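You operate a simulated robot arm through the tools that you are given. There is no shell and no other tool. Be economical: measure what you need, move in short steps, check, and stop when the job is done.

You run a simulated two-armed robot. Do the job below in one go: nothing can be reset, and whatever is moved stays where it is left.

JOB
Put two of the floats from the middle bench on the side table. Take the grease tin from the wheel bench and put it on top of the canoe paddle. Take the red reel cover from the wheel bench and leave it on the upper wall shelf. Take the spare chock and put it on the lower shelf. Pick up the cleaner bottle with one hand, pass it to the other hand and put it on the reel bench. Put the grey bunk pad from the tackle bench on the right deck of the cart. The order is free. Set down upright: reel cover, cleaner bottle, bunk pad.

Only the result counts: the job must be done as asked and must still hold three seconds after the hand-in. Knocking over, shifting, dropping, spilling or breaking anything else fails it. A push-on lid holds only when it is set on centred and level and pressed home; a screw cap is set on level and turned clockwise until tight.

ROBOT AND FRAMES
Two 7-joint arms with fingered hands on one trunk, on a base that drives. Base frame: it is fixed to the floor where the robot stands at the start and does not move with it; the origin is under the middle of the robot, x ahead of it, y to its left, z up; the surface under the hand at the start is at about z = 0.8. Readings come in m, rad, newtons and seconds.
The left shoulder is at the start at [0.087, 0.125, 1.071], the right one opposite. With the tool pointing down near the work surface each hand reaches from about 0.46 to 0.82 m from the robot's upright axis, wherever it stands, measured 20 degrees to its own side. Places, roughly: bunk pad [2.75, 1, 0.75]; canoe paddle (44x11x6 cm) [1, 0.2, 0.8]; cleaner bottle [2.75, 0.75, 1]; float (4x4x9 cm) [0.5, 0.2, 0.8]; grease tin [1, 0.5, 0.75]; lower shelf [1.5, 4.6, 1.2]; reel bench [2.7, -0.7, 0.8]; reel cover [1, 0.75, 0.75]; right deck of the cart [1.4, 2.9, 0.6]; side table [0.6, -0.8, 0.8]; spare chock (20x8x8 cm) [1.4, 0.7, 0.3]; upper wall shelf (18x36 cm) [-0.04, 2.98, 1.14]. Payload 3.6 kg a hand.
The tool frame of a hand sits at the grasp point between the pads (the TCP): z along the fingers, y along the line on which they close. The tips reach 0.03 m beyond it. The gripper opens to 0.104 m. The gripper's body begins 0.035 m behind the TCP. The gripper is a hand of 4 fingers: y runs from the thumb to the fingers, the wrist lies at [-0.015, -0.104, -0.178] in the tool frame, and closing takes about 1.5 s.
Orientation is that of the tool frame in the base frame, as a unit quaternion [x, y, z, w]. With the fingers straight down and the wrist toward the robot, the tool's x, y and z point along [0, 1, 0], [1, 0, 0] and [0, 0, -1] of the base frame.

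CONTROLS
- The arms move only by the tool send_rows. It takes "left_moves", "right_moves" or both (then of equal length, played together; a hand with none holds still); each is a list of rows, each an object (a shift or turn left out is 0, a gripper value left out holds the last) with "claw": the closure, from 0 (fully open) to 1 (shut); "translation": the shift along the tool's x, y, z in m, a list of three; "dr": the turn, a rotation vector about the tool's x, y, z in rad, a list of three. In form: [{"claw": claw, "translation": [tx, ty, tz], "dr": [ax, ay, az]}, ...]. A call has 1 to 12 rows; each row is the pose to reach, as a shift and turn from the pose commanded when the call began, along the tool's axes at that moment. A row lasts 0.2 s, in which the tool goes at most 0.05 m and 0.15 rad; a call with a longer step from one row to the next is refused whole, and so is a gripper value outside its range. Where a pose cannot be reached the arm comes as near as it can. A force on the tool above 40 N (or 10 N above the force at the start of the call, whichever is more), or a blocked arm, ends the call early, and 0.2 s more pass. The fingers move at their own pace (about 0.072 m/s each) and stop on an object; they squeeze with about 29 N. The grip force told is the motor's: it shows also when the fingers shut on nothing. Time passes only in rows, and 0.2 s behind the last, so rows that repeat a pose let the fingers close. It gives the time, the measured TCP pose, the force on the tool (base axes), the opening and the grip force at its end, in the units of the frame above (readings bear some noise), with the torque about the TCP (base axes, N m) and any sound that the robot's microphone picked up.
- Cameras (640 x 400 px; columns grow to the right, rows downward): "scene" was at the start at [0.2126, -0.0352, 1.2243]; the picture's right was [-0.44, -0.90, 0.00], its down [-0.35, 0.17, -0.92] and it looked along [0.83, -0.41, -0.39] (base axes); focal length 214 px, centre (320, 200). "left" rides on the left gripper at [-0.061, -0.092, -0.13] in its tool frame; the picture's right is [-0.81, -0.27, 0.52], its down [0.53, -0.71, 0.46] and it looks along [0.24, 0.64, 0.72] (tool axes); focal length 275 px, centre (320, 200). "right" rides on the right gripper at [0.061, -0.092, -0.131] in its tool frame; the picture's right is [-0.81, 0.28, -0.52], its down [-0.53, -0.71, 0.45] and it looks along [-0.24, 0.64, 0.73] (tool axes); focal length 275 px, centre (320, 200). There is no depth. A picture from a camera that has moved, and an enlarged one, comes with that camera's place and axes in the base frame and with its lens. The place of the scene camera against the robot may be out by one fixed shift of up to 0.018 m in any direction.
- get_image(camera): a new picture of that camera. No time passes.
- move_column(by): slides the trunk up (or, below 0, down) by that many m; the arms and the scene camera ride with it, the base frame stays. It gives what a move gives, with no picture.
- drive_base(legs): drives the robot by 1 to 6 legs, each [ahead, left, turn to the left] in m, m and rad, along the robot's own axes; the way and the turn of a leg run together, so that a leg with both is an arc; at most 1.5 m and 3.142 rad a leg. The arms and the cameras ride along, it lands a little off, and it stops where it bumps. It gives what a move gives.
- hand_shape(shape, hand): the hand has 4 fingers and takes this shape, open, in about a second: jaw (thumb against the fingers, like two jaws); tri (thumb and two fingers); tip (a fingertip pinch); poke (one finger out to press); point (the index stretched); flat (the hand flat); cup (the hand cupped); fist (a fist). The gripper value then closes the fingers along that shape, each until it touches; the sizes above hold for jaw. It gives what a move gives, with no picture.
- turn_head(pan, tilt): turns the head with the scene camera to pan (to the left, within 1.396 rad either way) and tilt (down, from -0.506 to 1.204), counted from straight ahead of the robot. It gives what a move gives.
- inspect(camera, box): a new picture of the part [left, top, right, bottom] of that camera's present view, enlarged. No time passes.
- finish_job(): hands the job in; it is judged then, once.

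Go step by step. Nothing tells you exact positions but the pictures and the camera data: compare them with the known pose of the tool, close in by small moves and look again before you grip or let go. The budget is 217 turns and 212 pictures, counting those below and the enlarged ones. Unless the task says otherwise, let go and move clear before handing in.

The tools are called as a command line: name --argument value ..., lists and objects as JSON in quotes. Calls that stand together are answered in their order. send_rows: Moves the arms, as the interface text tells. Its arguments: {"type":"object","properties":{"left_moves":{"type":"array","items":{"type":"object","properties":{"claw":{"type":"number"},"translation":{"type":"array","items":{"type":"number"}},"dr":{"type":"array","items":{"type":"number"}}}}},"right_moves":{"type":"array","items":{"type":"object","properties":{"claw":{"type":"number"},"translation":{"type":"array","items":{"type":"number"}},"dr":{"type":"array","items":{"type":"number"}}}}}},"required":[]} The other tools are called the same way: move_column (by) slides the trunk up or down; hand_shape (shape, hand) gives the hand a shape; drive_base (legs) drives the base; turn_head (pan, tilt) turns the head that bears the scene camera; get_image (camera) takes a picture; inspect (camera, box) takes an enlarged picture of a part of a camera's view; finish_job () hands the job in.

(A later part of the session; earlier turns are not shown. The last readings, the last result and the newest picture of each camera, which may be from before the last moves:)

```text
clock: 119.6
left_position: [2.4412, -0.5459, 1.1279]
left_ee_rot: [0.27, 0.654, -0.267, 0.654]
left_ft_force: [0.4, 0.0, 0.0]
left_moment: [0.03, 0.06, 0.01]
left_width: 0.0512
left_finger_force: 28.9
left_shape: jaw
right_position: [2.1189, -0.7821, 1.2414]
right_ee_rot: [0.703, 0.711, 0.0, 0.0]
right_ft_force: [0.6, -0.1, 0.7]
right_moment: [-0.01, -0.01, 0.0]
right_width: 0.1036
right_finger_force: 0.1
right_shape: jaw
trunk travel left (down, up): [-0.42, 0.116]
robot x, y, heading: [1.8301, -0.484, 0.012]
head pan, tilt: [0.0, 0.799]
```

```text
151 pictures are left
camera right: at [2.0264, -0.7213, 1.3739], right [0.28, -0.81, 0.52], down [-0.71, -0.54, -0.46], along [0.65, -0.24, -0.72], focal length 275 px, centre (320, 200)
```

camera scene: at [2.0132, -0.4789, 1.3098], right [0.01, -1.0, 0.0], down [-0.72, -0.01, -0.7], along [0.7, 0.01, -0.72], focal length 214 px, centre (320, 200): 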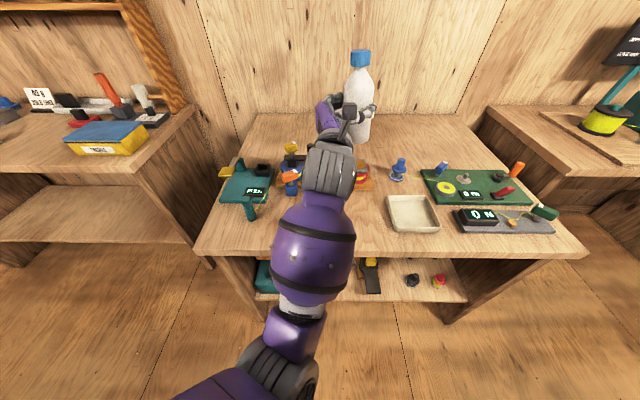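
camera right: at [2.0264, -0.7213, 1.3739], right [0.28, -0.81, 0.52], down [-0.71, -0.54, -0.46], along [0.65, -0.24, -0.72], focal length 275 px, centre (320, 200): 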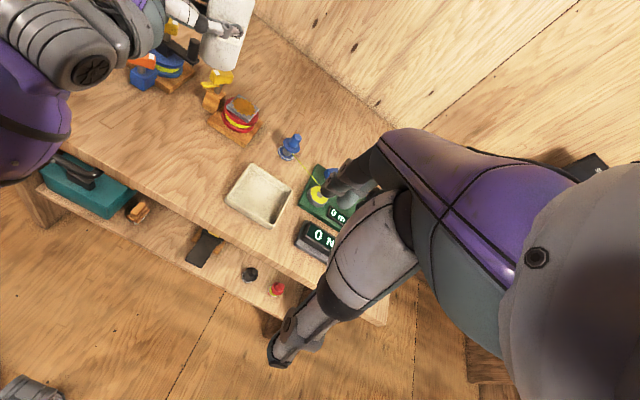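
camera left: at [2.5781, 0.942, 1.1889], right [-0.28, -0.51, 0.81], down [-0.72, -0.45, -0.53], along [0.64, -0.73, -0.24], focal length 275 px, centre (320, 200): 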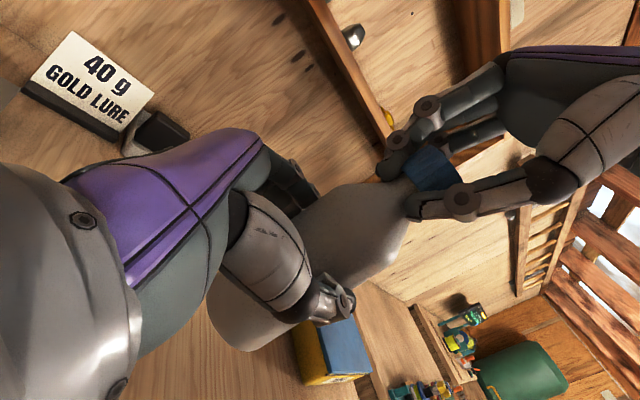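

Lower with the trunk most of the way, then check.

move_column --by -0.16

get_image --camera "scene"

get_image --camera "right"

get_image --camera "left"

```text
clock: 121.5
left_position: [2.4412, -0.5467, 0.9693]
left_ee_rot: [0.27, 0.653, -0.269, 0.654]
left_ft_force: [-0.4, 0.5, -0.5]
left_moment: [0.03, -0.02, 0.01]
left_width: 0.0512
left_finger_force: 28.9
left_shape: jaw
right_position: [2.1193, -0.7823, 1.0825]
right_ee_rot: [0.704, 0.71, 0.0, 0.0]
right_ft_force: [0.2, 0.7, 0.2]
right_moment: [0.03, 0.02, 0.03]
right_width: 0.104
right_finger_force: 0.0
right_shape: jaw
trunk travel left (down, up): [-0.26, 0.276]
robot x, y, heading: [1.8285, -0.486, 0.007]
head pan, tilt: [0.0, 0.799]
```

```text
150 pictures are left
camera scene: at [2.0519, -0.4785, 1.1498], right [0.01, -1.0, 0.0], down [-0.72, -0.01, -0.7], along [0.7, 0.01, -0.72], focal length 214 px, centre (320, 200)
```

scene: 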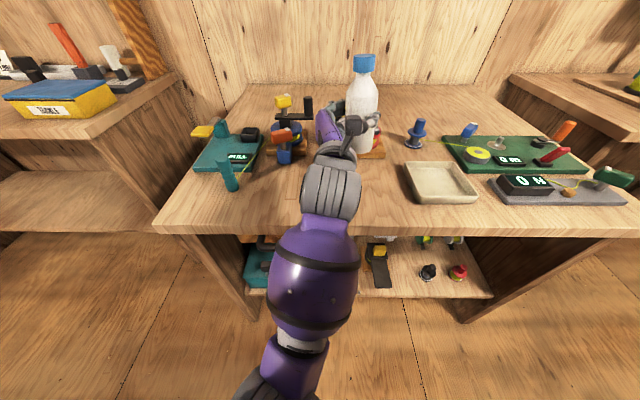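

```text
149 pictures are left
camera right: at [2.0261, -0.7213, 1.2139], right [0.28, -0.81, 0.52], down [-0.71, -0.54, -0.46], along [0.65, -0.24, -0.72], focal length 275 px, centre (320, 200)
```

right: 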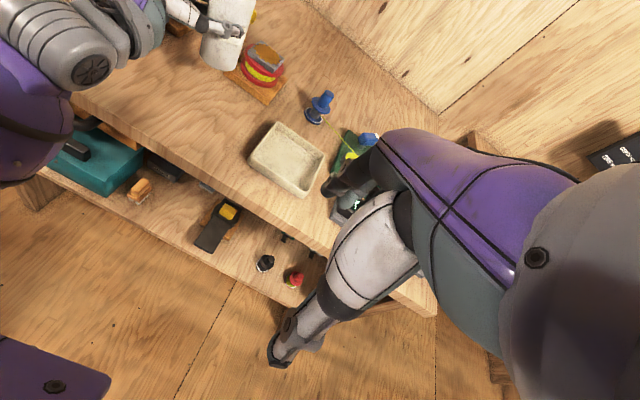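

```text
148 pictures are left
camera left: at [2.2845, -0.5206, 1.0292], right [0.17, -0.56, 0.81], down [-0.18, -0.83, -0.53], along [0.97, -0.05, -0.24], focal length 275 px, centre (320, 200)
```

left: 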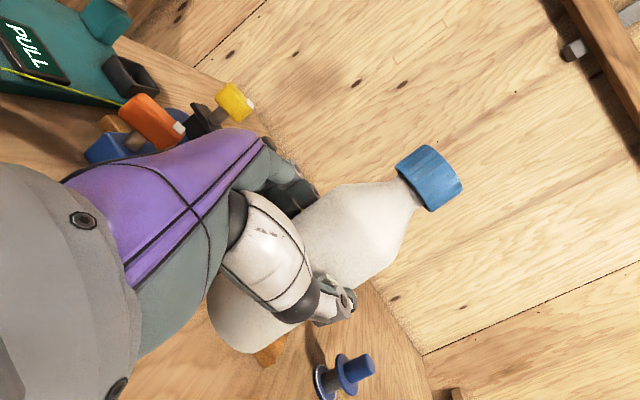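

Landing spot is clear. Lower in small steps.

send_rows --left_moves '[{"translation": [0.02, 0, 0]}, {"translation": [0.03, 0, 0]}, {"translation": [0.04, 0, 0]}, {"translation": [0.04, 0, 0]}]'

get_image --camera "right"

get_image --camera "left"

```text
clock: 122.5
left_position: [2.4399, -0.5446, 0.9268]
left_ee_rot: [0.271, 0.654, -0.268, 0.654]
left_ft_force: [-0.3, -0.2, -0.5]
left_moment: [0.04, 0.06, -0.03]
left_width: 0.0514
left_finger_force: 29.2
left_shape: jaw
right_position: [2.119, -0.7822, 1.0821]
right_ee_rot: [0.703, 0.711, 0.0, 0.0]
right_ft_force: [0.4, -0.4, 0.2]
right_moment: [-0.03, 0.0, -0.02]
right_width: 0.1038
right_finger_force: 0.2
right_shape: jaw
trunk travel left (down, up): [-0.26, 0.276]
robot x, y, heading: [1.8283, -0.4872, 0.01]
head pan, tilt: [0.0, 0.799]
```

```text
147 pictures are left
camera right: at [2.0264, -0.7214, 1.2139], right [0.28, -0.81, 0.52], down [-0.71, -0.54, -0.46], along [0.65, -0.24, -0.72], focal length 275 px, centre (320, 200)
```

right: 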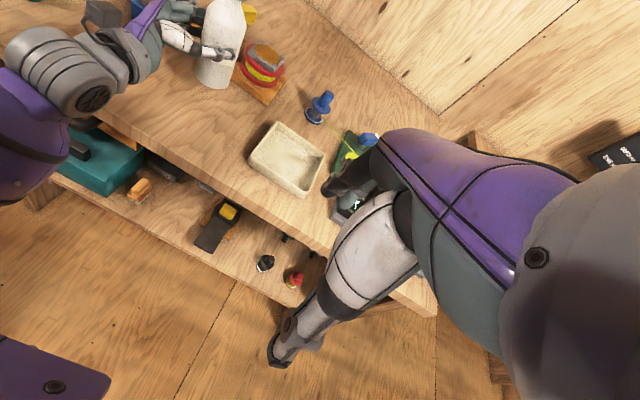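

```text
146 pictures are left
camera left: at [2.2846, -0.5201, 0.988], right [0.17, -0.56, 0.81], down [-0.18, -0.83, -0.54], along [0.97, -0.05, -0.24], focal length 275 px, centre (320, 200)
```

left: 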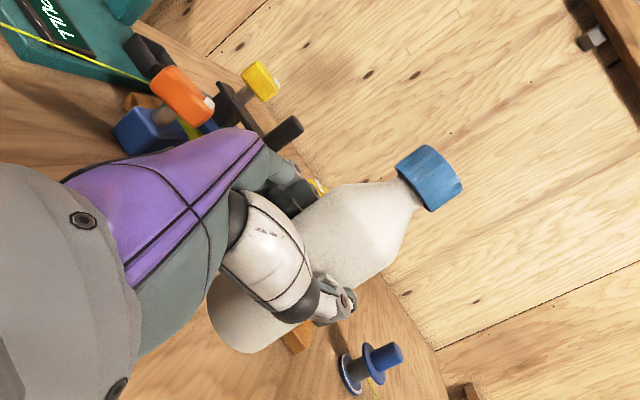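

Still ~6 cm to go. Continue lowering gently.

send_rows --left_moves '[{"translation": [0.02, 0, 0]}, {"translation": [0.035, 0, 0]}, {"translation": [0.045, 0, 0]}, {"translation": [0.052, 0, 0]}, {"translation": [0.052, 0, 0]}]'

get_image --camera "right"

get_image --camera "scene"

```text
clock: 123.7
left_position: [2.4407, -0.5474, 0.878]
left_ee_rot: [0.272, 0.651, -0.268, 0.656]
left_ft_force: [0.3, 0.7, 11.2]
left_moment: [0.06, -0.43, -0.03]
left_width: 0.0512
left_finger_force: 29.0
left_shape: jaw
right_position: [2.1191, -0.7826, 1.0833]
right_ee_rot: [0.703, 0.711, 0.001, 0.0]
right_ft_force: [0.1, -0.7, 0.0]
right_moment: [0.04, -0.03, 0.02]
right_width: 0.1036
right_finger_force: 0.1
right_shape: jaw
trunk travel left (down, up): [-0.26, 0.276]
robot x, y, heading: [1.8317, -0.4847, 0.006]
head pan, tilt: [0.0, 0.799]
```

```text
145 pictures are left
camera right: at [2.0252, -0.7213, 1.2142], right [0.28, -0.81, 0.52], down [-0.71, -0.54, -0.46], along [0.65, -0.24, -0.72], focal length 275 px, centre (320, 200)
```

right: 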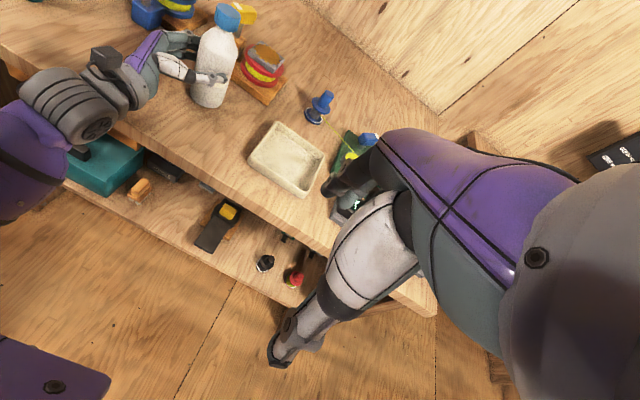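

```text
144 pictures are left
camera scene: at [2.051, -0.4785, 1.15], right [0.01, -1.0, 0.0], down [-0.72, -0.01, -0.7], along [0.7, 0.01, -0.72], focal length 214 px, centre (320, 200)
```

scene: 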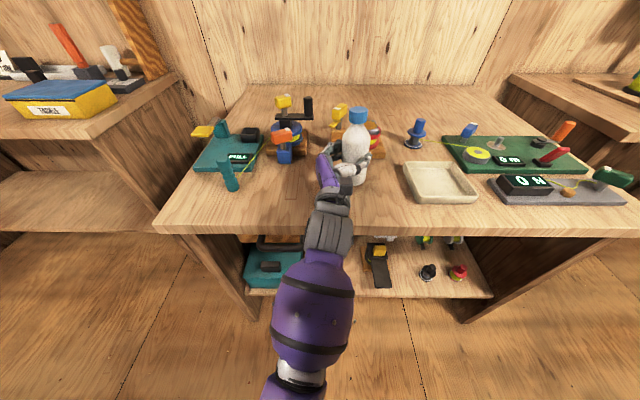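

Bottle is on the bench. Ease 2 mm, open, and withdraw backwards.

send_rows --left_moves '[{"translation": [-0.003, 0, 0]}, {"translation": [-0.003, 0, 0], "claw": 0.4}, {"translation": [-0.003, 0, 0], "claw": 0.2}, {"translation": [-0.003, 0, 0], "claw": 0}, {"translation": [-0.003, 0, 0], "claw": 0}, {"translation": [-0.003, 0, 0], "claw": 0}, {"translation": [-0.003, 0, 0], "claw": 0}, {"translation": [-0.003, 0, 0], "claw": 0}]'

get_image --camera "left"

get_image --camera "right"

```text
clock: 125.5
left_position: [2.4418, -0.5472, 0.8781]
left_ee_rot: [0.27, 0.654, -0.267, 0.654]
left_ft_force: [-0.1, 0.4, 0.7]
left_moment: [-0.01, 0.0, 0.06]
left_width: 0.1036
left_finger_force: 0.1
left_shape: jaw
right_position: [2.119, -0.7818, 1.0833]
right_ee_rot: [0.703, 0.711, 0.0, 0.0]
right_ft_force: [0.1, -0.2, -0.4]
right_moment: [0.0, -0.01, -0.03]
right_width: 0.104
right_finger_force: 0.0
right_shape: jaw
trunk travel left (down, up): [-0.26, 0.276]
robot x, y, heading: [1.8325, -0.4853, 0.013]
head pan, tilt: [0.0, 0.799]
```

```text
143 pictures are left
camera left: at [2.2847, -0.5209, 0.9387], right [0.17, -0.56, 0.81], down [-0.18, -0.83, -0.54], along [0.97, -0.05, -0.24], focal length 275 px, centre (320, 200)
```

left: 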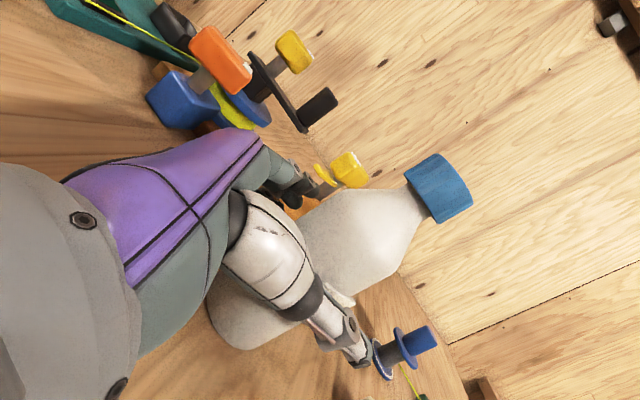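

```text
142 pictures are left
camera right: at [2.0262, -0.7214, 1.2139], right [0.28, -0.81, 0.52], down [-0.71, -0.54, -0.46], along [0.65, -0.24, -0.72], focal length 275 px, centre (320, 200)
```

right: 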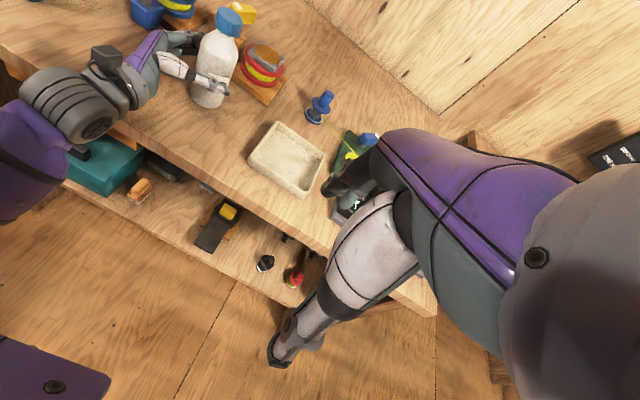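

Released, bottle upright. Withdraw straight back along the fingers, then raise.

send_rows --left_moves '[{"translation": [0, 0, -0.03]}, {"translation": [0, 0, -0.07]}, {"translation": [0, 0, -0.11]}, {"translation": [-0.04, 0, -0.12]}, {"translation": [-0.08, 0, -0.12]}, {"translation": [-0.12, 0, -0.12]}]'

get_image --camera "scene"

```text
clock: 126.8
left_position: [2.3545, -0.4637, 0.9976]
left_ee_rot: [0.271, 0.655, -0.27, 0.652]
left_ft_force: [-0.5, 0.3, 1.4]
left_moment: [0.02, -0.01, 0.0]
left_width: 0.1038
left_finger_force: 0.1
left_shape: jaw
right_position: [2.1187, -0.7819, 1.0828]
right_ee_rot: [0.703, 0.712, -0.001, 0.0]
right_ft_force: [0.5, -0.3, -0.1]
right_moment: [0.0, 0.0, -0.02]
right_width: 0.1039
right_finger_force: 0.1
right_shape: jaw
trunk travel left (down, up): [-0.26, 0.276]
robot x, y, heading: [1.8316, -0.4869, 0.011]
head pan, tilt: [0.0, 0.799]
```

```text
141 pictures are left
camera scene: at [2.0521, -0.4782, 1.1497], right [0.01, -1.0, 0.0], down [-0.72, -0.01, -0.7], along [0.7, 0.01, -0.72], focal length 214 px, centre (320, 200)
```

scene: 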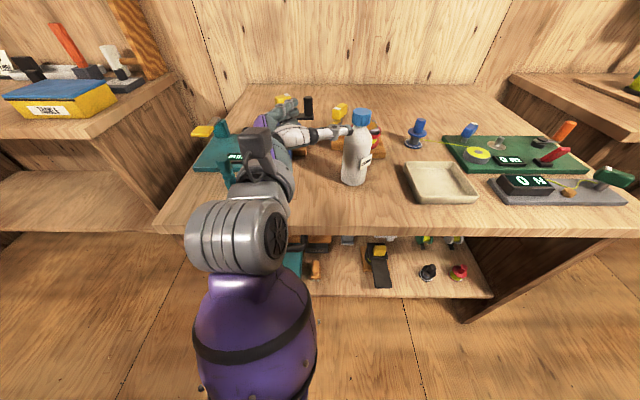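

Bottle is done. Raise, back off, and return the left hand to pointing down.

move_column --by 0.14

drive_base --legs '[[-0.15, 0, 0]]'

send_rows --left_moves '[{"dr": [0.13, 0, 0]}, {"dr": [0.26, 0, 0]}, {"dr": [0.39, 0, 0]}, {"dr": [0.52, 0, 0]}, {"dr": [0.65, 0, 0]}, {"dr": [0.78, 0, 0]}]'

send_rows --left_moves '[{"translation": [0, -0.01, -0.02], "dr": [0, 0.1428, 0]}, {"translation": [0, -0.02, -0.04], "dr": [0, 0.2856, 0]}, {"translation": [0, -0.03, -0.06], "dr": [0, 0.4284, 0]}, {"translation": [0, -0.04, -0.08], "dr": [0, 0.5712, 0]}, {"translation": [0, -0.04, -0.1], "dr": [0, 0.714, 0]}, {"translation": [0, -0.04, -0.12], "dr": [0, 0.8568, 0]}, {"translation": [0, -0.04, -0.14], "dr": [0, 0.9996, 0]}, {"translation": [0, -0.04, -0.16], "dr": [0, 1.1424, 0]}, {"translation": [0, -0.04, -0.18], "dr": [0, 1.2852, 0]}, {"translation": [0, -0.04, -0.2], "dr": [0, 1.428, 0]}, {"translation": [0, -0.04, -0.22], "dr": [0, 1.5708, 0]}]'

```text
clock: 128.5
left_position: [2.3558, -0.4625, 1.1396]
left_ee_rot: [0.27, 0.654, -0.27, 0.653]
left_ft_force: [-0.1, -0.1, 0.0]
left_moment: [-0.02, 0.02, -0.01]
left_width: 0.1038
left_finger_force: 0.0
left_shape: jaw
right_position: [2.1188, -0.7825, 1.2224]
right_ee_rot: [0.703, 0.711, 0.0, 0.0]
right_ft_force: [-0.2, 0.1, 0.1]
right_moment: [0.01, 0.01, 0.01]
right_width: 0.1035
right_finger_force: 0.1
right_shape: jaw
trunk travel left (down, up): [-0.4, 0.136]
robot x, y, heading: [1.8353, -0.4873, 0.01]
head pan, tilt: [0.0, 0.799]
```

```text
clock: 129.9
left_position: [2.2022, -0.4651, 1.1391]
left_ee_rot: [0.271, 0.654, -0.269, 0.654]
left_ft_force: [-0.6, -0.8, 0.8]
left_moment: [0.0, 0.03, 0.04]
left_width: 0.1038
left_finger_force: 0.1
left_shape: jaw
right_position: [1.9652, -0.7845, 1.2223]
right_ee_rot: [0.704, 0.71, 0.0, 0.0]
right_ft_force: [0.0, 0.4, 0.0]
right_moment: [-0.01, -0.02, 0.0]
right_width: 0.1037
right_finger_force: 0.0
right_shape: jaw
trunk travel left (down, up): [-0.4, 0.136]
robot x, y, heading: [1.6788, -0.4891, 0.012]
head pan, tilt: [0.0, 0.799]
```

```text
clock: 131.3
left_position: [2.2042, -0.4634, 1.1396]
left_ee_rot: [0.498, 0.502, -0.498, 0.502]
left_ft_force: [-0.1, 0.6, 0.5]
left_moment: [0.02, 0.02, 0.02]
left_width: 0.1038
left_finger_force: 0.1
left_shape: jaw
right_position: [1.9663, -0.7833, 1.2224]
right_ee_rot: [0.704, 0.71, 0.0, 0.0]
right_ft_force: [0.7, -0.1, -0.3]
right_moment: [0.02, -0.02, -0.02]
right_width: 0.1037
right_finger_force: 0.0
right_shape: jaw
trunk travel left (down, up): [-0.4, 0.136]
robot x, y, heading: [1.6789, -0.4873, 0.008]
head pan, tilt: [0.0, 0.799]
```

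```text
clock: 133.7
left_position: [2.1611, -0.243, 1.1399]
left_ee_rot: [0.705, 0.709, 0.001, -0.001]
left_ft_force: [-0.3, 0.5, 0.3]
left_moment: [-0.03, -0.04, 0.0]
left_width: 0.1038
left_finger_force: 0.0
left_shape: jaw
right_position: [1.9662, -0.784, 1.2229]
right_ee_rot: [0.704, 0.71, 0.0, 0.0]
right_ft_force: [0.0, -0.6, -0.9]
right_moment: [-0.03, 0.03, -0.03]
right_width: 0.1041
right_finger_force: 0.0
right_shape: jaw
trunk travel left (down, up): [-0.4, 0.136]
robot x, y, heading: [1.6816, -0.4857, 0.005]
head pan, tilt: [0.0, 0.799]
```

Turn to face −x (toward the far sides of the middle and wheel benches).

drive_base --legs '[[0, 0.2, 0], [0, 0, 3.136], [0.1, -0.3, 0]]'

turn_head --pan -0.35 --tilt 0.7

get_image --camera "scene"

```text
clock: 146.1
left_position: [1.099, -0.2027, 1.1402]
left_ee_rot: [-0.69, 0.723, 0.0, -0.001]
left_ft_force: [0.9, -0.5, 0.4]
left_moment: [-0.01, 0.01, 0.0]
left_width: 0.1039
left_finger_force: 0.1
left_shape: jaw
right_position: [1.3226, 0.3259, 1.2233]
right_ee_rot: [-0.691, 0.723, -0.001, 0.0]
right_ft_force: [-1.2, -0.4, 0.0]
right_moment: [0.0, 0.0, -0.01]
right_width: 0.1037
right_finger_force: 0.1
right_shape: jaw
trunk travel left (down, up): [-0.4, 0.136]
robot x, y, heading: [1.5945, 0.0162, 3.096]
head pan, tilt: [0.0, 0.799]
```

```text
clock: 146.9
left_position: [1.0996, -0.2039, 1.1404]
left_ee_rot: [-0.691, 0.722, 0.0, -0.001]
left_ft_force: [-0.3, 0.8, 0.0]
left_moment: [-0.02, 0.02, 0.0]
left_width: 0.1037
left_finger_force: 0.0
left_shape: jaw
right_position: [1.3228, 0.3269, 1.2229]
right_ee_rot: [-0.691, 0.723, 0.0, 0.0]
right_ft_force: [0.9, -0.1, -0.4]
right_moment: [-0.01, 0.0, 0.03]
right_width: 0.1037
right_finger_force: 0.0
right_shape: jaw
trunk travel left (down, up): [-0.4, 0.136]
robot x, y, heading: [1.5922, 0.0164, 3.098]
head pan, tilt: [-0.351, 0.7]
```

```text
140 pictures are left
camera scene: at [1.4313, 0.0581, 1.2963], right [0.38, 0.92, 0.0], down [0.59, -0.25, -0.76], along [-0.71, 0.29, -0.64], focal length 214 px, centre (320, 200)
```

scene: 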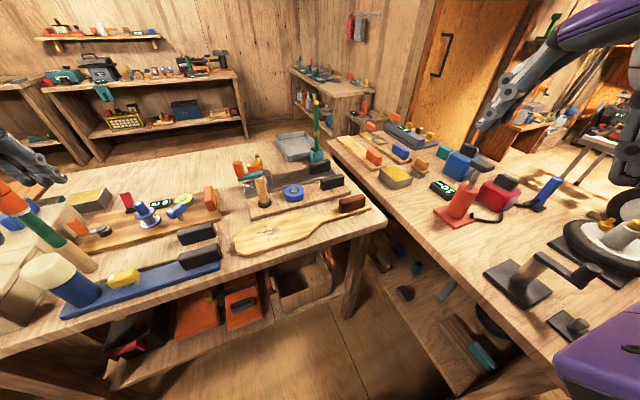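

Triangulated: wheel bench surface ≈.80, grease tin ≈[.885,.60], red cover ≈[1.11,.88], paddle blade ≈[.98,.10]. Move closer.

drive_base --legs '[[0.14, -0.12, 0.043]]'

get_image --camera "scene"

inspect --camera "scene" --box '[200, 100, 480, 275]'

```text
clock: 148.7
left_position: [0.9787, -0.1013, 1.1406]
left_ee_rot: [-0.707, 0.707, 0.0, 0.0]
left_ft_force: [0.0, 0.6, -0.2]
left_moment: [-0.01, 0.04, -0.02]
left_width: 0.1037
left_finger_force: 0.1
left_shape: jaw
right_position: [1.1776, 0.4356, 1.2217]
right_ee_rot: [-0.706, 0.708, 0.0, 0.0]
right_ft_force: [-0.5, 1.0, -0.6]
right_moment: [-0.02, -0.02, 0.02]
right_width: 0.1037
right_finger_force: 0.1
right_shape: jaw
trunk travel left (down, up): [-0.4, 0.136]
robot x, y, heading: [1.4597, 0.1398, -3.146]
head pan, tilt: [-0.351, 0.7]
```

```text
139 pictures are left
camera scene: at [1.2983, 0.1732, 1.2963], right [0.34, 0.94, 0.0], down [0.61, -0.22, -0.76], along [-0.72, 0.26, -0.64], focal length 214 px, centre (320, 200)
```

scene: 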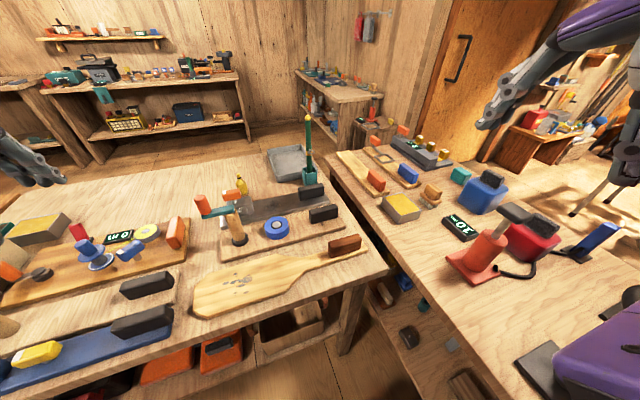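

```text
2.29 times, centred on (340, 188) of scene
camera zoom: at [1.2983, 0.1732, 1.2963], right [0.34, 0.94, 0.0], down [0.61, -0.22, -0.76], along [-0.72, 0.26, -0.64], focal length 490 px, centre (274, 229)
```

zoom: 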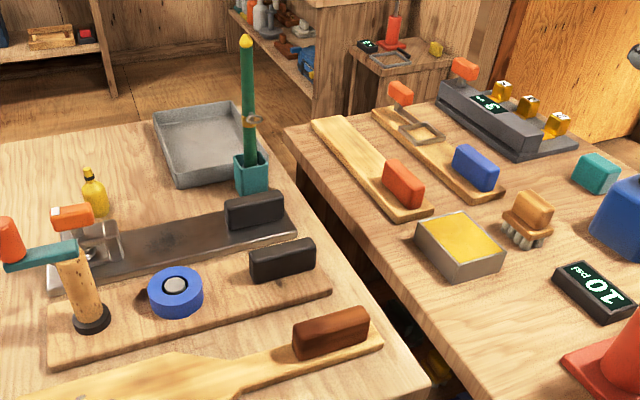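

Tin top is roughly 8×9 cm centred ≈[.91,.58]. Move the right hand above it.

send_rows --right_moves '[{"translation": [-0.025, 0.04, 0]}, {"translation": [-0.05, 0.08, 0]}, {"translation": [-0.075, 0.12, 0.02]}, {"translation": [-0.1, 0.16, 0.05]}, {"translation": [-0.125, 0.2, 0.08]}, {"translation": [-0.147, 0.24, 0.11]}, {"translation": [-0.147, 0.27, 0.14]}, {"translation": [-0.147, 0.27, 0.18]}, {"translation": [-0.147, 0.27, 0.2]}]'

get_image --camera "right"

get_image --camera "scene"

```text
refused: row 3 steps farther than a row can; nothing moved
```

```text
137 pictures are left
camera right: at [1.2688, 0.3766, 1.3538], right [-0.27, 0.81, 0.52], down [0.71, 0.53, -0.46], along [-0.65, 0.24, -0.72], focal length 275 px, centre (320, 200)
```

right: 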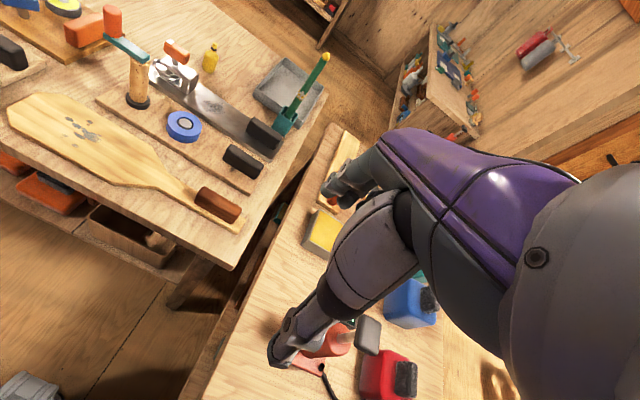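

```text
136 pictures are left
camera scene: at [1.2983, 0.1732, 1.2963], right [0.34, 0.94, 0.0], down [0.61, -0.22, -0.76], along [-0.72, 0.26, -0.64], focal length 214 px, centre (320, 200)
```

scene: 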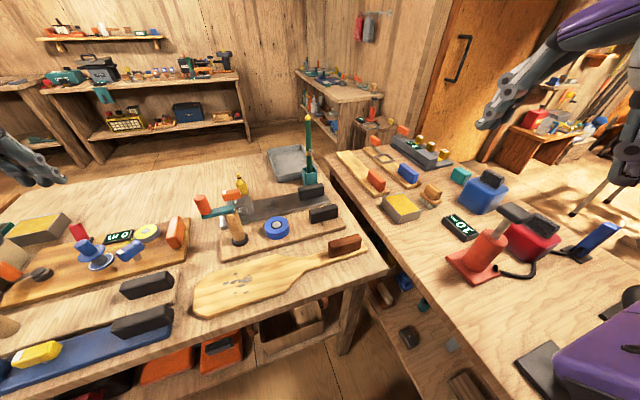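

send_rows --right_moves '[{"translation": [-0.02, 0.036, 0]}, {"translation": [-0.04, 0.072, 0]}, {"translation": [-0.06, 0.108, 0]}, {"translation": [-0.08, 0.144, 0.01]}, {"translation": [-0.1, 0.18, 0.03]}, {"translation": [-0.12, 0.21, 0.05]}, {"translation": [-0.135, 0.24, 0.08]}, {"translation": [-0.147, 0.265, 0.115]}, {"translation": [-0.147, 0.27, 0.155]}, {"translation": [-0.147, 0.27, 0.195]}, {"translation": [-0.147, 0.27, 0.2]}]'

get_image --camera "right"

inspect --camera "scene" --box '[320, 100, 480, 260]'

```text
clock: 151.1
left_position: [0.9797, -0.103, 1.1412]
left_ee_rot: [0.708, -0.707, 0.0, 0.001]
left_ft_force: [0.6, 0.2, -0.1]
left_moment: [-0.02, 0.02, 0.0]
left_width: 0.1041
left_finger_force: 0.1
left_shape: jaw
right_position: [0.906, 0.5823, 1.0221]
right_ee_rot: [-0.707, 0.708, 0.0, -0.001]
right_ft_force: [0.5, 0.5, -0.1]
right_moment: [0.0, 0.06, 0.0]
right_width: 0.1038
right_finger_force: 0.1
right_shape: jaw
trunk travel left (down, up): [-0.4, 0.136]
robot x, y, heading: [1.4594, 0.135, -3.144]
head pan, tilt: [-0.351, 0.7]
```

```text
135 pictures are left
camera right: at [0.9982, 0.5232, 1.1537], right [-0.27, 0.81, 0.52], down [0.71, 0.53, -0.46], along [-0.65, 0.24, -0.72], focal length 275 px, centre (320, 200)
```

right: 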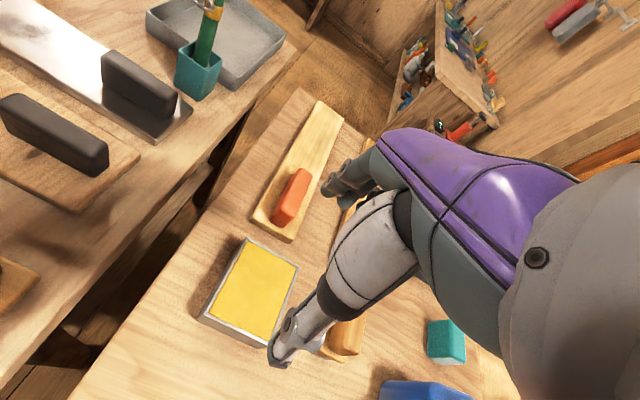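

```text
2.50 times, centred on (400, 180) of scene
camera zoom: at [1.2988, 0.1728, 1.2964], right [0.34, 0.94, 0.0], down [0.6, -0.22, -0.77], along [-0.72, 0.26, -0.64], focal length 536 px, centre (120, 250)
```

zoom: 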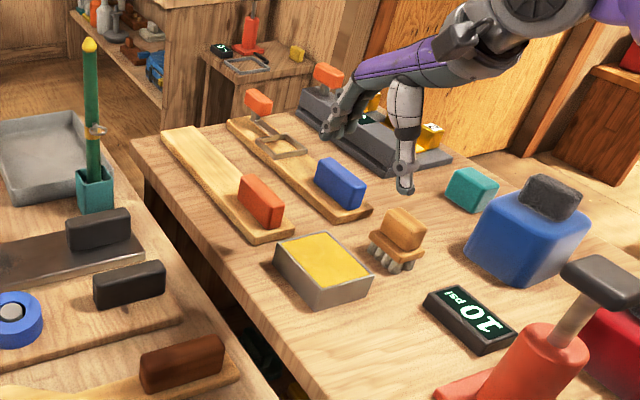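

Tin is longer along x (~.09) and shorter along y (~.077). Rotate the hand 90° so it closes along y, then re-measure.

send_rows --right_moves '[{"dr": [0, 0, 0.1428]}, {"dr": [0, 0, 0.2856]}, {"dr": [0, 0, 0.4284]}, {"dr": [0, 0, 0.5712]}, {"dr": [0, 0, 0.714]}, {"dr": [0, 0, 0.8568]}, {"dr": [0, 0, 0.9996]}, {"dr": [0, 0, 1.1424]}, {"dr": [0, 0, 1.2852]}, {"dr": [0, 0, 1.428]}, {"dr": [0, 0, 1.5708]}, {"translation": [-0.008, 0.018, 0], "dr": [0, 0, 1.5708]}]'

get_image --camera "right"

get_image --camera "scene"

```text
clock: 153.7
left_position: [0.977, -0.1023, 1.1411]
left_ee_rot: [0.707, -0.707, -0.001, 0.0]
left_ft_force: [0.4, -1.2, 0.2]
left_moment: [0.02, -0.01, 0.01]
left_width: 0.104
left_finger_force: 0.0
left_shape: jaw
right_position: [0.8883, 0.5907, 1.0222]
right_ee_rot: [0.001, 1.0, 0.0, 0.0]
right_ft_force: [0.7, -0.4, -1.1]
right_moment: [0.03, -0.02, 0.0]
right_width: 0.1039
right_finger_force: 0.0
right_shape: jaw
trunk travel left (down, up): [-0.4, 0.136]
robot x, y, heading: [1.4607, 0.1367, -3.141]
head pan, tilt: [-0.351, 0.7]
```

```text
133 pictures are left
camera right: at [0.826, 0.4999, 1.1541], right [0.81, 0.27, 0.52], down [0.53, -0.71, -0.46], along [0.24, 0.64, -0.72], focal length 275 px, centre (320, 200)
```

right: 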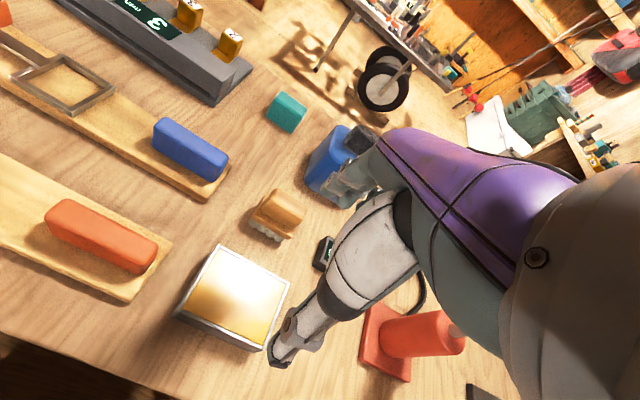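

```text
132 pictures are left
camera scene: at [1.2981, 0.1731, 1.2963], right [0.34, 0.94, 0.0], down [0.61, -0.22, -0.76], along [-0.72, 0.26, -0.64], focal length 214 px, centre (320, 200)
```

scene: 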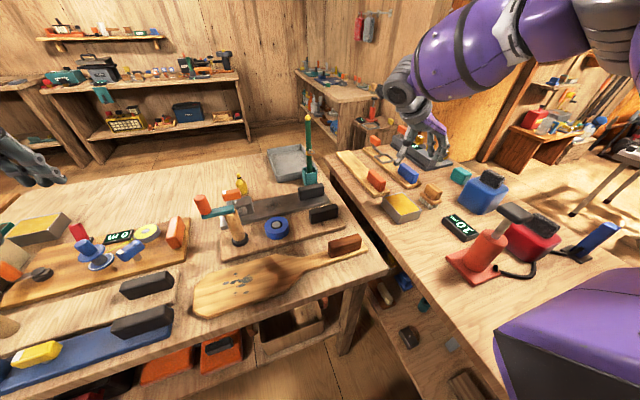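

Tin centre [.885,.597], top z .83, 8.2 cm across y. Descend with fingers either side.

send_rows --right_moves '[{"translation": [0.003, 0.006, 0.03]}, {"translation": [0.003, 0.006, 0.07]}, {"translation": [0.003, 0.006, 0.11]}, {"translation": [0.003, 0.006, 0.13]}, {"translation": [0.003, 0.006, 0.13]}]'

get_image --camera "right"

inspect --camera "scene" --box '[320, 100, 480, 260]'

```text
clock: 154.9
left_position: [0.979, -0.1026, 1.1407]
left_ee_rot: [-0.707, 0.707, 0.0, 0.0]
left_ft_force: [1.1, 0.6, -1.4]
left_moment: [0.01, 0.02, 0.03]
left_width: 0.1038
left_finger_force: 0.0
left_shape: jaw
right_position: [0.8859, 0.5996, 0.8922]
right_ee_rot: [0.0, 1.0, 0.0, -0.001]
right_ft_force: [-0.5, 0.1, 0.0]
right_moment: [0.06, 0.03, -0.01]
right_width: 0.1035
right_finger_force: 0.0
right_shape: jaw
trunk travel left (down, up): [-0.4, 0.136]
robot x, y, heading: [1.4604, 0.1354, -3.138]
head pan, tilt: [-0.351, 0.7]
```

```text
131 pictures are left
camera right: at [0.8246, 0.5069, 1.0245], right [0.81, 0.28, 0.52], down [0.53, -0.71, -0.46], along [0.24, 0.64, -0.73], focal length 275 px, centre (320, 200)
```

right: 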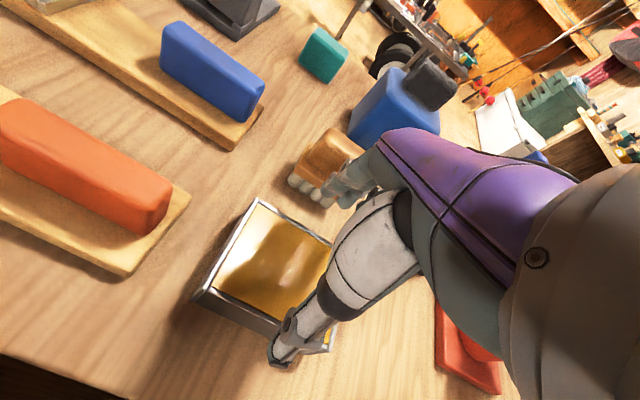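

```text
2.50 times, centred on (400, 180) of scene
camera zoom: at [1.2988, 0.1728, 1.2964], right [0.34, 0.94, 0.0], down [0.6, -0.22, -0.77], along [-0.72, 0.26, -0.64], focal length 536 px, centre (120, 250)
```

zoom: 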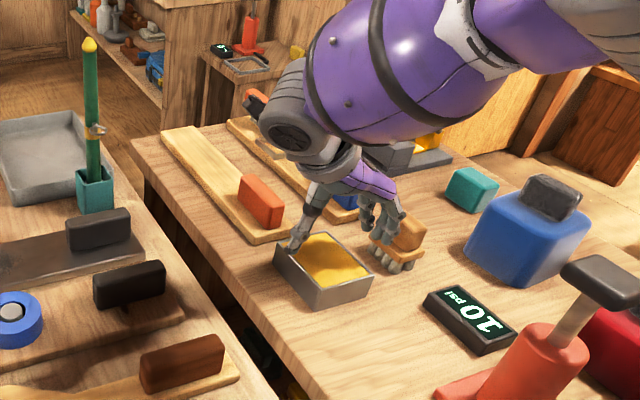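

Margins about 1 cm each side. Continue descending slowly.

send_rows --right_moves '[{"translation": [0, -0.003, 0.02]}, {"translation": [0, -0.003, 0.035]}, {"translation": [0, -0.003, 0.045]}, {"translation": [0, -0.003, 0.053]}, {"translation": [0, -0.003, 0.053]}]'

get_image --camera "right"

inspect --camera "scene" --box '[340, 120, 460, 240]'

```text
clock: 156.1
left_position: [0.9792, -0.1019, 1.1402]
left_ee_rot: [0.708, -0.707, -0.001, 0.001]
left_ft_force: [-0.3, -0.1, 0.5]
left_moment: [0.0, -0.01, 0.0]
left_width: 0.1034
left_finger_force: 0.0
left_shape: jaw
right_position: [0.8846, 0.5938, 0.8399]
right_ee_rot: [-0.001, 1.0, 0.0, -0.001]
right_ft_force: [0.1, 0.4, 0.9]
right_moment: [0.0, 0.03, -0.05]
right_width: 0.1037
right_finger_force: 0.1
right_shape: jaw
trunk travel left (down, up): [-0.4, 0.136]
robot x, y, heading: [1.4616, 0.1385, -3.142]
head pan, tilt: [-0.351, 0.7]
```

```text
129 pictures are left
camera right: at [0.8246, 0.5037, 0.9712], right [0.81, 0.28, 0.52], down [0.53, -0.71, -0.46], along [0.24, 0.64, -0.73], focal length 275 px, centre (320, 200)
```

right: 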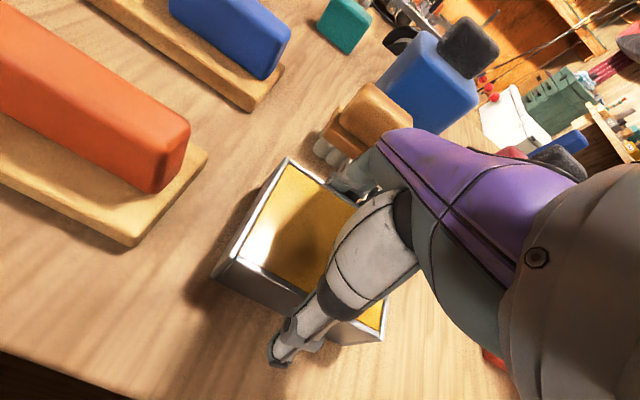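

```text
3.33 times, centred on (400, 180) of scene
camera zoom: at [1.2987, 0.1729, 1.2964], right [0.34, 0.94, 0.0], down [0.6, -0.22, -0.77], along [-0.72, 0.26, -0.64], focal length 715 px, centre (53, 267)
```

zoom: 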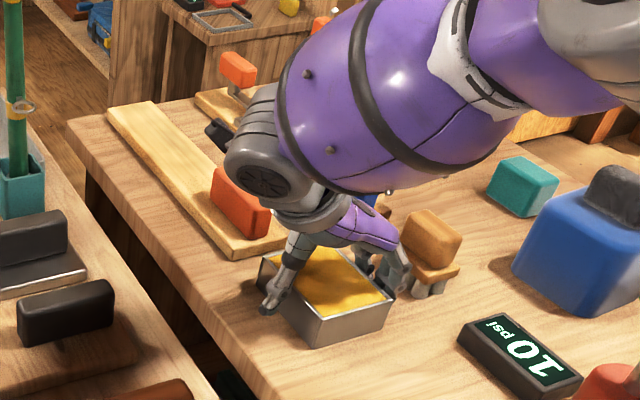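

Fingers straddle the tin. Close.

send_rows --right_moves '[{"claw": 0.3}, {"claw": 0.6}, {"claw": 1}, {"claw": 1}, {"claw": 1}, {"claw": 1}, {"claw": 1}]'

send_rows --right_moves '[{"translation": [0, 0, -0.02]}, {"translation": [0, 0, -0.06]}, {"translation": [0, 0, -0.1]}, {"translation": [0, 0, -0.12]}]'

get_image --camera "right"

get_image --camera "scene"

```text
clock: 157.7
left_position: [0.9774, -0.1028, 1.1395]
left_ee_rot: [0.707, -0.707, 0.0, 0.0]
left_ft_force: [0.5, 0.2, 0.1]
left_moment: [0.01, -0.01, 0.03]
left_width: 0.1038
left_finger_force: 0.1
left_shape: jaw
right_position: [0.8861, 0.5945, 0.8384]
right_ee_rot: [0.0, 1.0, -0.001, -0.001]
right_ft_force: [0.8, -0.4, 0.5]
right_moment: [0.01, -0.03, 0.04]
right_width: 0.074
right_finger_force: 28.6
right_shape: jaw
trunk travel left (down, up): [-0.4, 0.136]
robot x, y, heading: [1.4631, 0.139, -3.148]
head pan, tilt: [-0.351, 0.7]
```

```text
clock: 158.7
left_position: [0.9782, -0.1024, 1.1408]
left_ee_rot: [0.707, -0.707, 0.001, 0.0]
left_ft_force: [-0.2, -0.1, 0.8]
left_moment: [0.0, 0.02, -0.01]
left_width: 0.1038
left_finger_force: 0.0
left_shape: jaw
right_position: [0.8886, 0.596, 0.9583]
right_ee_rot: [-0.001, 1.0, 0.0, 0.001]
right_ft_force: [0.3, -0.1, -3.8]
right_moment: [0.01, 0.0, 0.01]
right_width: 0.074
right_finger_force: 28.9
right_shape: jaw
trunk travel left (down, up): [-0.4, 0.136]
robot x, y, heading: [1.4636, 0.1379, -3.145]
head pan, tilt: [-0.351, 0.7]
```

```text
127 pictures are left
camera right: at [0.8257, 0.5055, 1.0899], right [0.81, 0.28, 0.52], down [0.53, -0.71, -0.45], along [0.24, 0.64, -0.72], focal length 275 px, centre (320, 200)
```

right: 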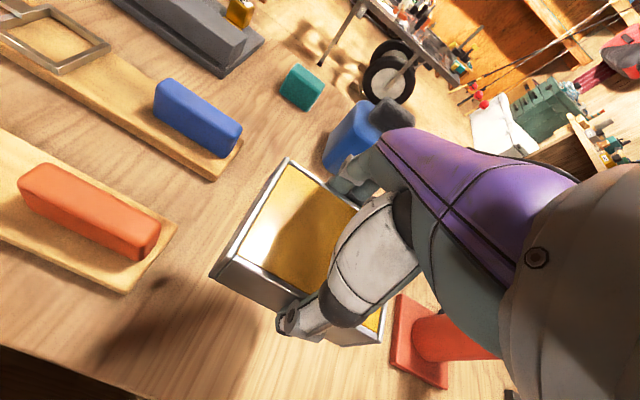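

```text
126 pictures are left
camera scene: at [1.2984, 0.1731, 1.2963], right [0.34, 0.94, 0.0], down [0.61, -0.22, -0.76], along [-0.72, 0.26, -0.64], focal length 214 px, centre (320, 200)
```

scene: 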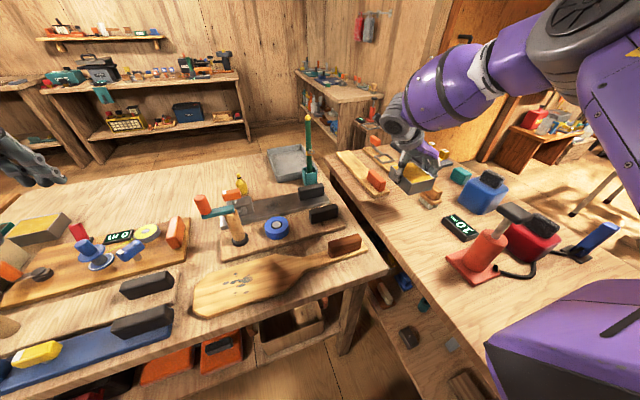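

Tin lifted. Move the left hand out of the way, raise the tin, turn it 90° back and carry toward the paddle blade (centre ≈[.98,.085]).

send_rows --left_moves '[{"translation": [0.02, -0.02, -0.02]}, {"translation": [0.04, -0.04, -0.04]}, {"translation": [0.06, -0.06, -0.06]}, {"translation": [0.08, -0.08, -0.06]}, {"translation": [0.1, -0.1, -0.06]}, {"translation": [0.12, -0.12, -0.06]}, {"translation": [0.14, -0.12, -0.06]}, {"translation": [0.15, -0.12, -0.06]}, {"translation": [0.15, -0.12, -0.06]}, {"translation": [0.15, -0.12, -0.06]}, {"translation": [0.15, -0.12, -0.06]}]' --right_moves '[{"translation": [0, 0, -0.04], "dr": [0, 0, -0.1428]}, {"translation": [0, 0, -0.08], "dr": [0, 0, -0.2856]}, {"translation": [0, 0, -0.12], "dr": [0, 0, -0.4284]}, {"translation": [0, -0.02, -0.15], "dr": [0, 0, -0.5712]}, {"translation": [-0.01, -0.05, -0.17], "dr": [0, 0, -0.714]}, {"translation": [-0.02, -0.08, -0.18], "dr": [0, 0, -0.8568]}, {"translation": [-0.03, -0.11, -0.18], "dr": [0, 0, -0.9996]}, {"translation": [-0.04, -0.15, -0.18], "dr": [0, 0, -1.1424]}, {"translation": [-0.05, -0.19, -0.18], "dr": [0, 0, -1.2852]}, {"translation": [-0.06, -0.23, -0.18], "dr": [0, 0, -1.428]}, {"translation": [-0.07, -0.27, -0.18], "dr": [0, 0, -1.5708]}]'

get_image --camera "scene"

```text
clock: 161.1
left_position: [1.0976, -0.2551, 1.2008]
left_ee_rot: [-0.707, 0.707, 0.0, 0.0]
left_ft_force: [-1.3, -0.9, 0.7]
left_moment: [0.03, 0.01, 0.03]
left_width: 0.1038
left_finger_force: 0.1
left_shape: jaw
right_position: [0.9572, 0.3238, 1.1396]
right_ee_rot: [0.708, -0.707, 0.0, 0.0]
right_ft_force: [0.1, -0.7, -4.2]
right_moment: [0.01, -0.03, -0.02]
right_width: 0.0737
right_finger_force: 29.1
right_shape: jaw
trunk travel left (down, up): [-0.4, 0.136]
robot x, y, heading: [1.4623, 0.137, -3.144]
head pan, tilt: [-0.351, 0.7]
```

```text
125 pictures are left
camera scene: at [1.2984, 0.1724, 1.2963], right [0.34, 0.94, 0.0], down [0.61, -0.22, -0.76], along [-0.72, 0.26, -0.64], focal length 214 px, centre (320, 200)
```

scene: 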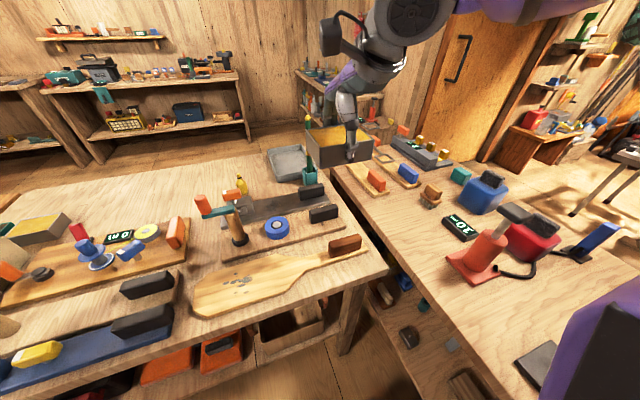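

send_rows --right_moves '[{"translation": [0.04, -0.005, 0]}, {"translation": [0.08, -0.01, 0]}, {"translation": [0.12, -0.015, 0]}, {"translation": [0.16, -0.02, 0]}, {"translation": [0.2, -0.023, 0]}, {"translation": [0.239, -0.023, 0]}, {"translation": [0.239, -0.023, 0.05]}, {"translation": [0.239, -0.023, 0.1]}, {"translation": [0.239, -0.023, 0.15]}, {"translation": [0.239, -0.023, 0.19]}, {"translation": [0.239, -0.023, 0.19]}]'

turn_head --pan -0.1 --tilt 0.8

get_image --camera "scene"

get_image --camera "right"

get_image --camera "left"

```text
clock: 163.5
left_position: [1.0978, -0.2526, 1.2008]
left_ee_rot: [-0.707, 0.707, 0.0, -0.001]
left_ft_force: [0.0, 0.5, 0.3]
left_moment: [-0.01, 0.01, 0.04]
left_width: 0.1038
left_finger_force: 0.0
left_shape: jaw
right_position: [1.0189, 0.1777, 0.9626]
right_ee_rot: [0.707, -0.707, 0.0, 0.0]
right_ft_force: [0.8, 0.0, -5.2]
right_moment: [0.01, 0.03, -0.02]
right_width: 0.0737
right_finger_force: 29.2
right_shape: jaw
right hand out of reach, approached as far as the arm can: row 4, 5, 6, 7, 8, 9, 10, 11
trunk travel left (down, up): [-0.4, 0.136]
robot x, y, heading: [1.4617, 0.1376, -3.137]
head pan, tilt: [-0.351, 0.7]
```

```text
clock: 164.2
left_position: [1.0985, -0.2534, 1.1992]
left_ee_rot: [-0.707, 0.707, -0.001, 0.0]
left_ft_force: [-0.5, 0.0, -0.2]
left_moment: [0.0, 0.0, -0.01]
left_width: 0.104
left_finger_force: 0.1
left_shape: jaw
right_position: [1.0179, 0.1775, 0.963]
right_ee_rot: [-0.707, 0.707, 0.0, 0.0]
right_ft_force: [0.9, 0.0, -4.8]
right_moment: [0.01, -0.01, -0.01]
right_width: 0.0738
right_finger_force: 28.5
right_shape: jaw
trunk travel left (down, up): [-0.4, 0.136]
robot x, y, heading: [1.4618, 0.1377, -3.143]
head pan, tilt: [-0.099, 0.799]
```

```text
124 pictures are left
camera scene: at [1.2979, 0.1518, 1.2881], right [0.1, 1.0, 0.0], down [0.71, -0.07, -0.7], along [-0.69, 0.07, -0.72], focal length 214 px, centre (320, 200)
```

scene: 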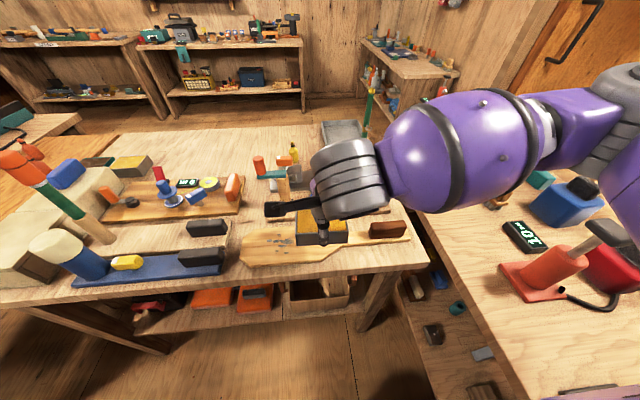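

```text
123 pictures are left
camera right: at [1.1099, 0.1166, 1.0951], right [-0.27, 0.81, 0.52], down [0.71, 0.53, -0.46], along [-0.64, 0.24, -0.72], focal length 275 px, centre (320, 200)
```

right: 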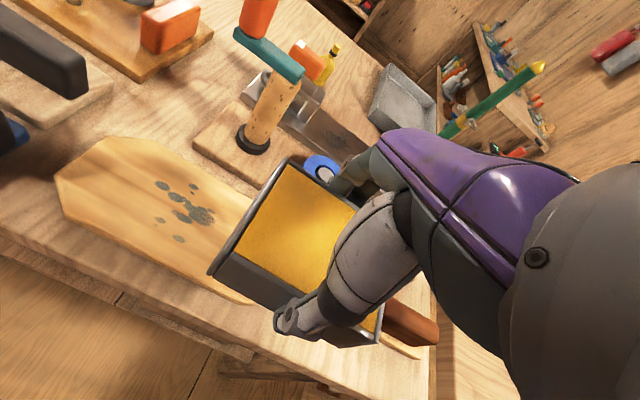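

```text
122 pictures are left
camera left: at [1.1906, -0.1927, 1.3301], right [0.27, 0.81, -0.52], down [0.71, -0.53, -0.46], along [-0.65, -0.24, -0.72], focal length 275 px, centre (320, 200)
```

left: 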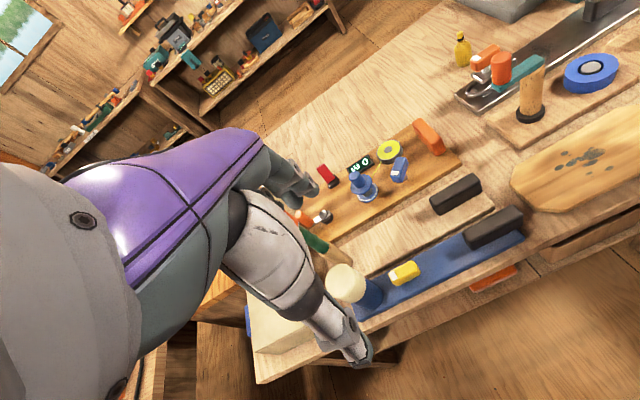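

The right arm can't cross further, so I'll shift the robot itself toward −y and back slightly.

drive_base --legs '[[-0.06, 0.2, 0]]'

send_rows --right_moves '[{"translation": [0, 0, 0]}]'

get_image --camera "right"

```text
clock: 166.6
left_position: [1.1583, -0.4556, 1.2011]
left_ee_rot: [-0.705, 0.709, 0.0, 0.0]
left_ft_force: [0.5, 0.2, -1.1]
left_moment: [0.01, -0.01, -0.02]
left_width: 0.1038
left_finger_force: 0.0
left_shape: jaw
right_position: [1.0797, -0.0247, 0.9634]
right_ee_rot: [-0.705, 0.709, 0.001, 0.0]
right_ft_force: [-0.2, 0.6, -4.3]
right_moment: [0.03, 0.02, -0.03]
right_width: 0.0736
right_finger_force: 28.8
right_shape: jaw
trunk travel left (down, up): [-0.4, 0.136]
robot x, y, heading: [1.518, -0.0687, 3.138]
head pan, tilt: [-0.099, 0.799]
```

```text
clock: 167.0
left_position: [1.1573, -0.4547, 1.2011]
left_ee_rot: [-0.706, 0.708, -0.001, 0.001]
left_ft_force: [-0.8, -0.2, -0.2]
left_moment: [0.02, 0.01, 0.0]
left_width: 0.1037
left_finger_force: 0.0
left_shape: jaw
right_position: [1.0797, -0.0231, 0.9632]
right_ee_rot: [-0.706, 0.708, -0.001, 0.0]
right_ft_force: [0.5, -0.7, -5.3]
right_moment: [0.04, 0.02, 0.04]
right_width: 0.0735
right_finger_force: 28.8
right_shape: jaw
trunk travel left (down, up): [-0.4, 0.136]
robot x, y, heading: [1.5193, -0.0674, 3.14]
head pan, tilt: [-0.099, 0.799]
```

```text
121 pictures are left
camera right: at [1.1704, -0.0849, 1.0944], right [-0.27, 0.81, 0.52], down [0.72, 0.53, -0.45], along [-0.64, 0.25, -0.73], focal length 275 px, centre (320, 200)
```

right: 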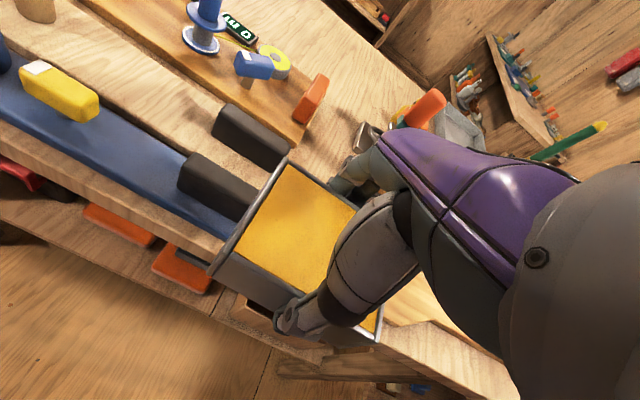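

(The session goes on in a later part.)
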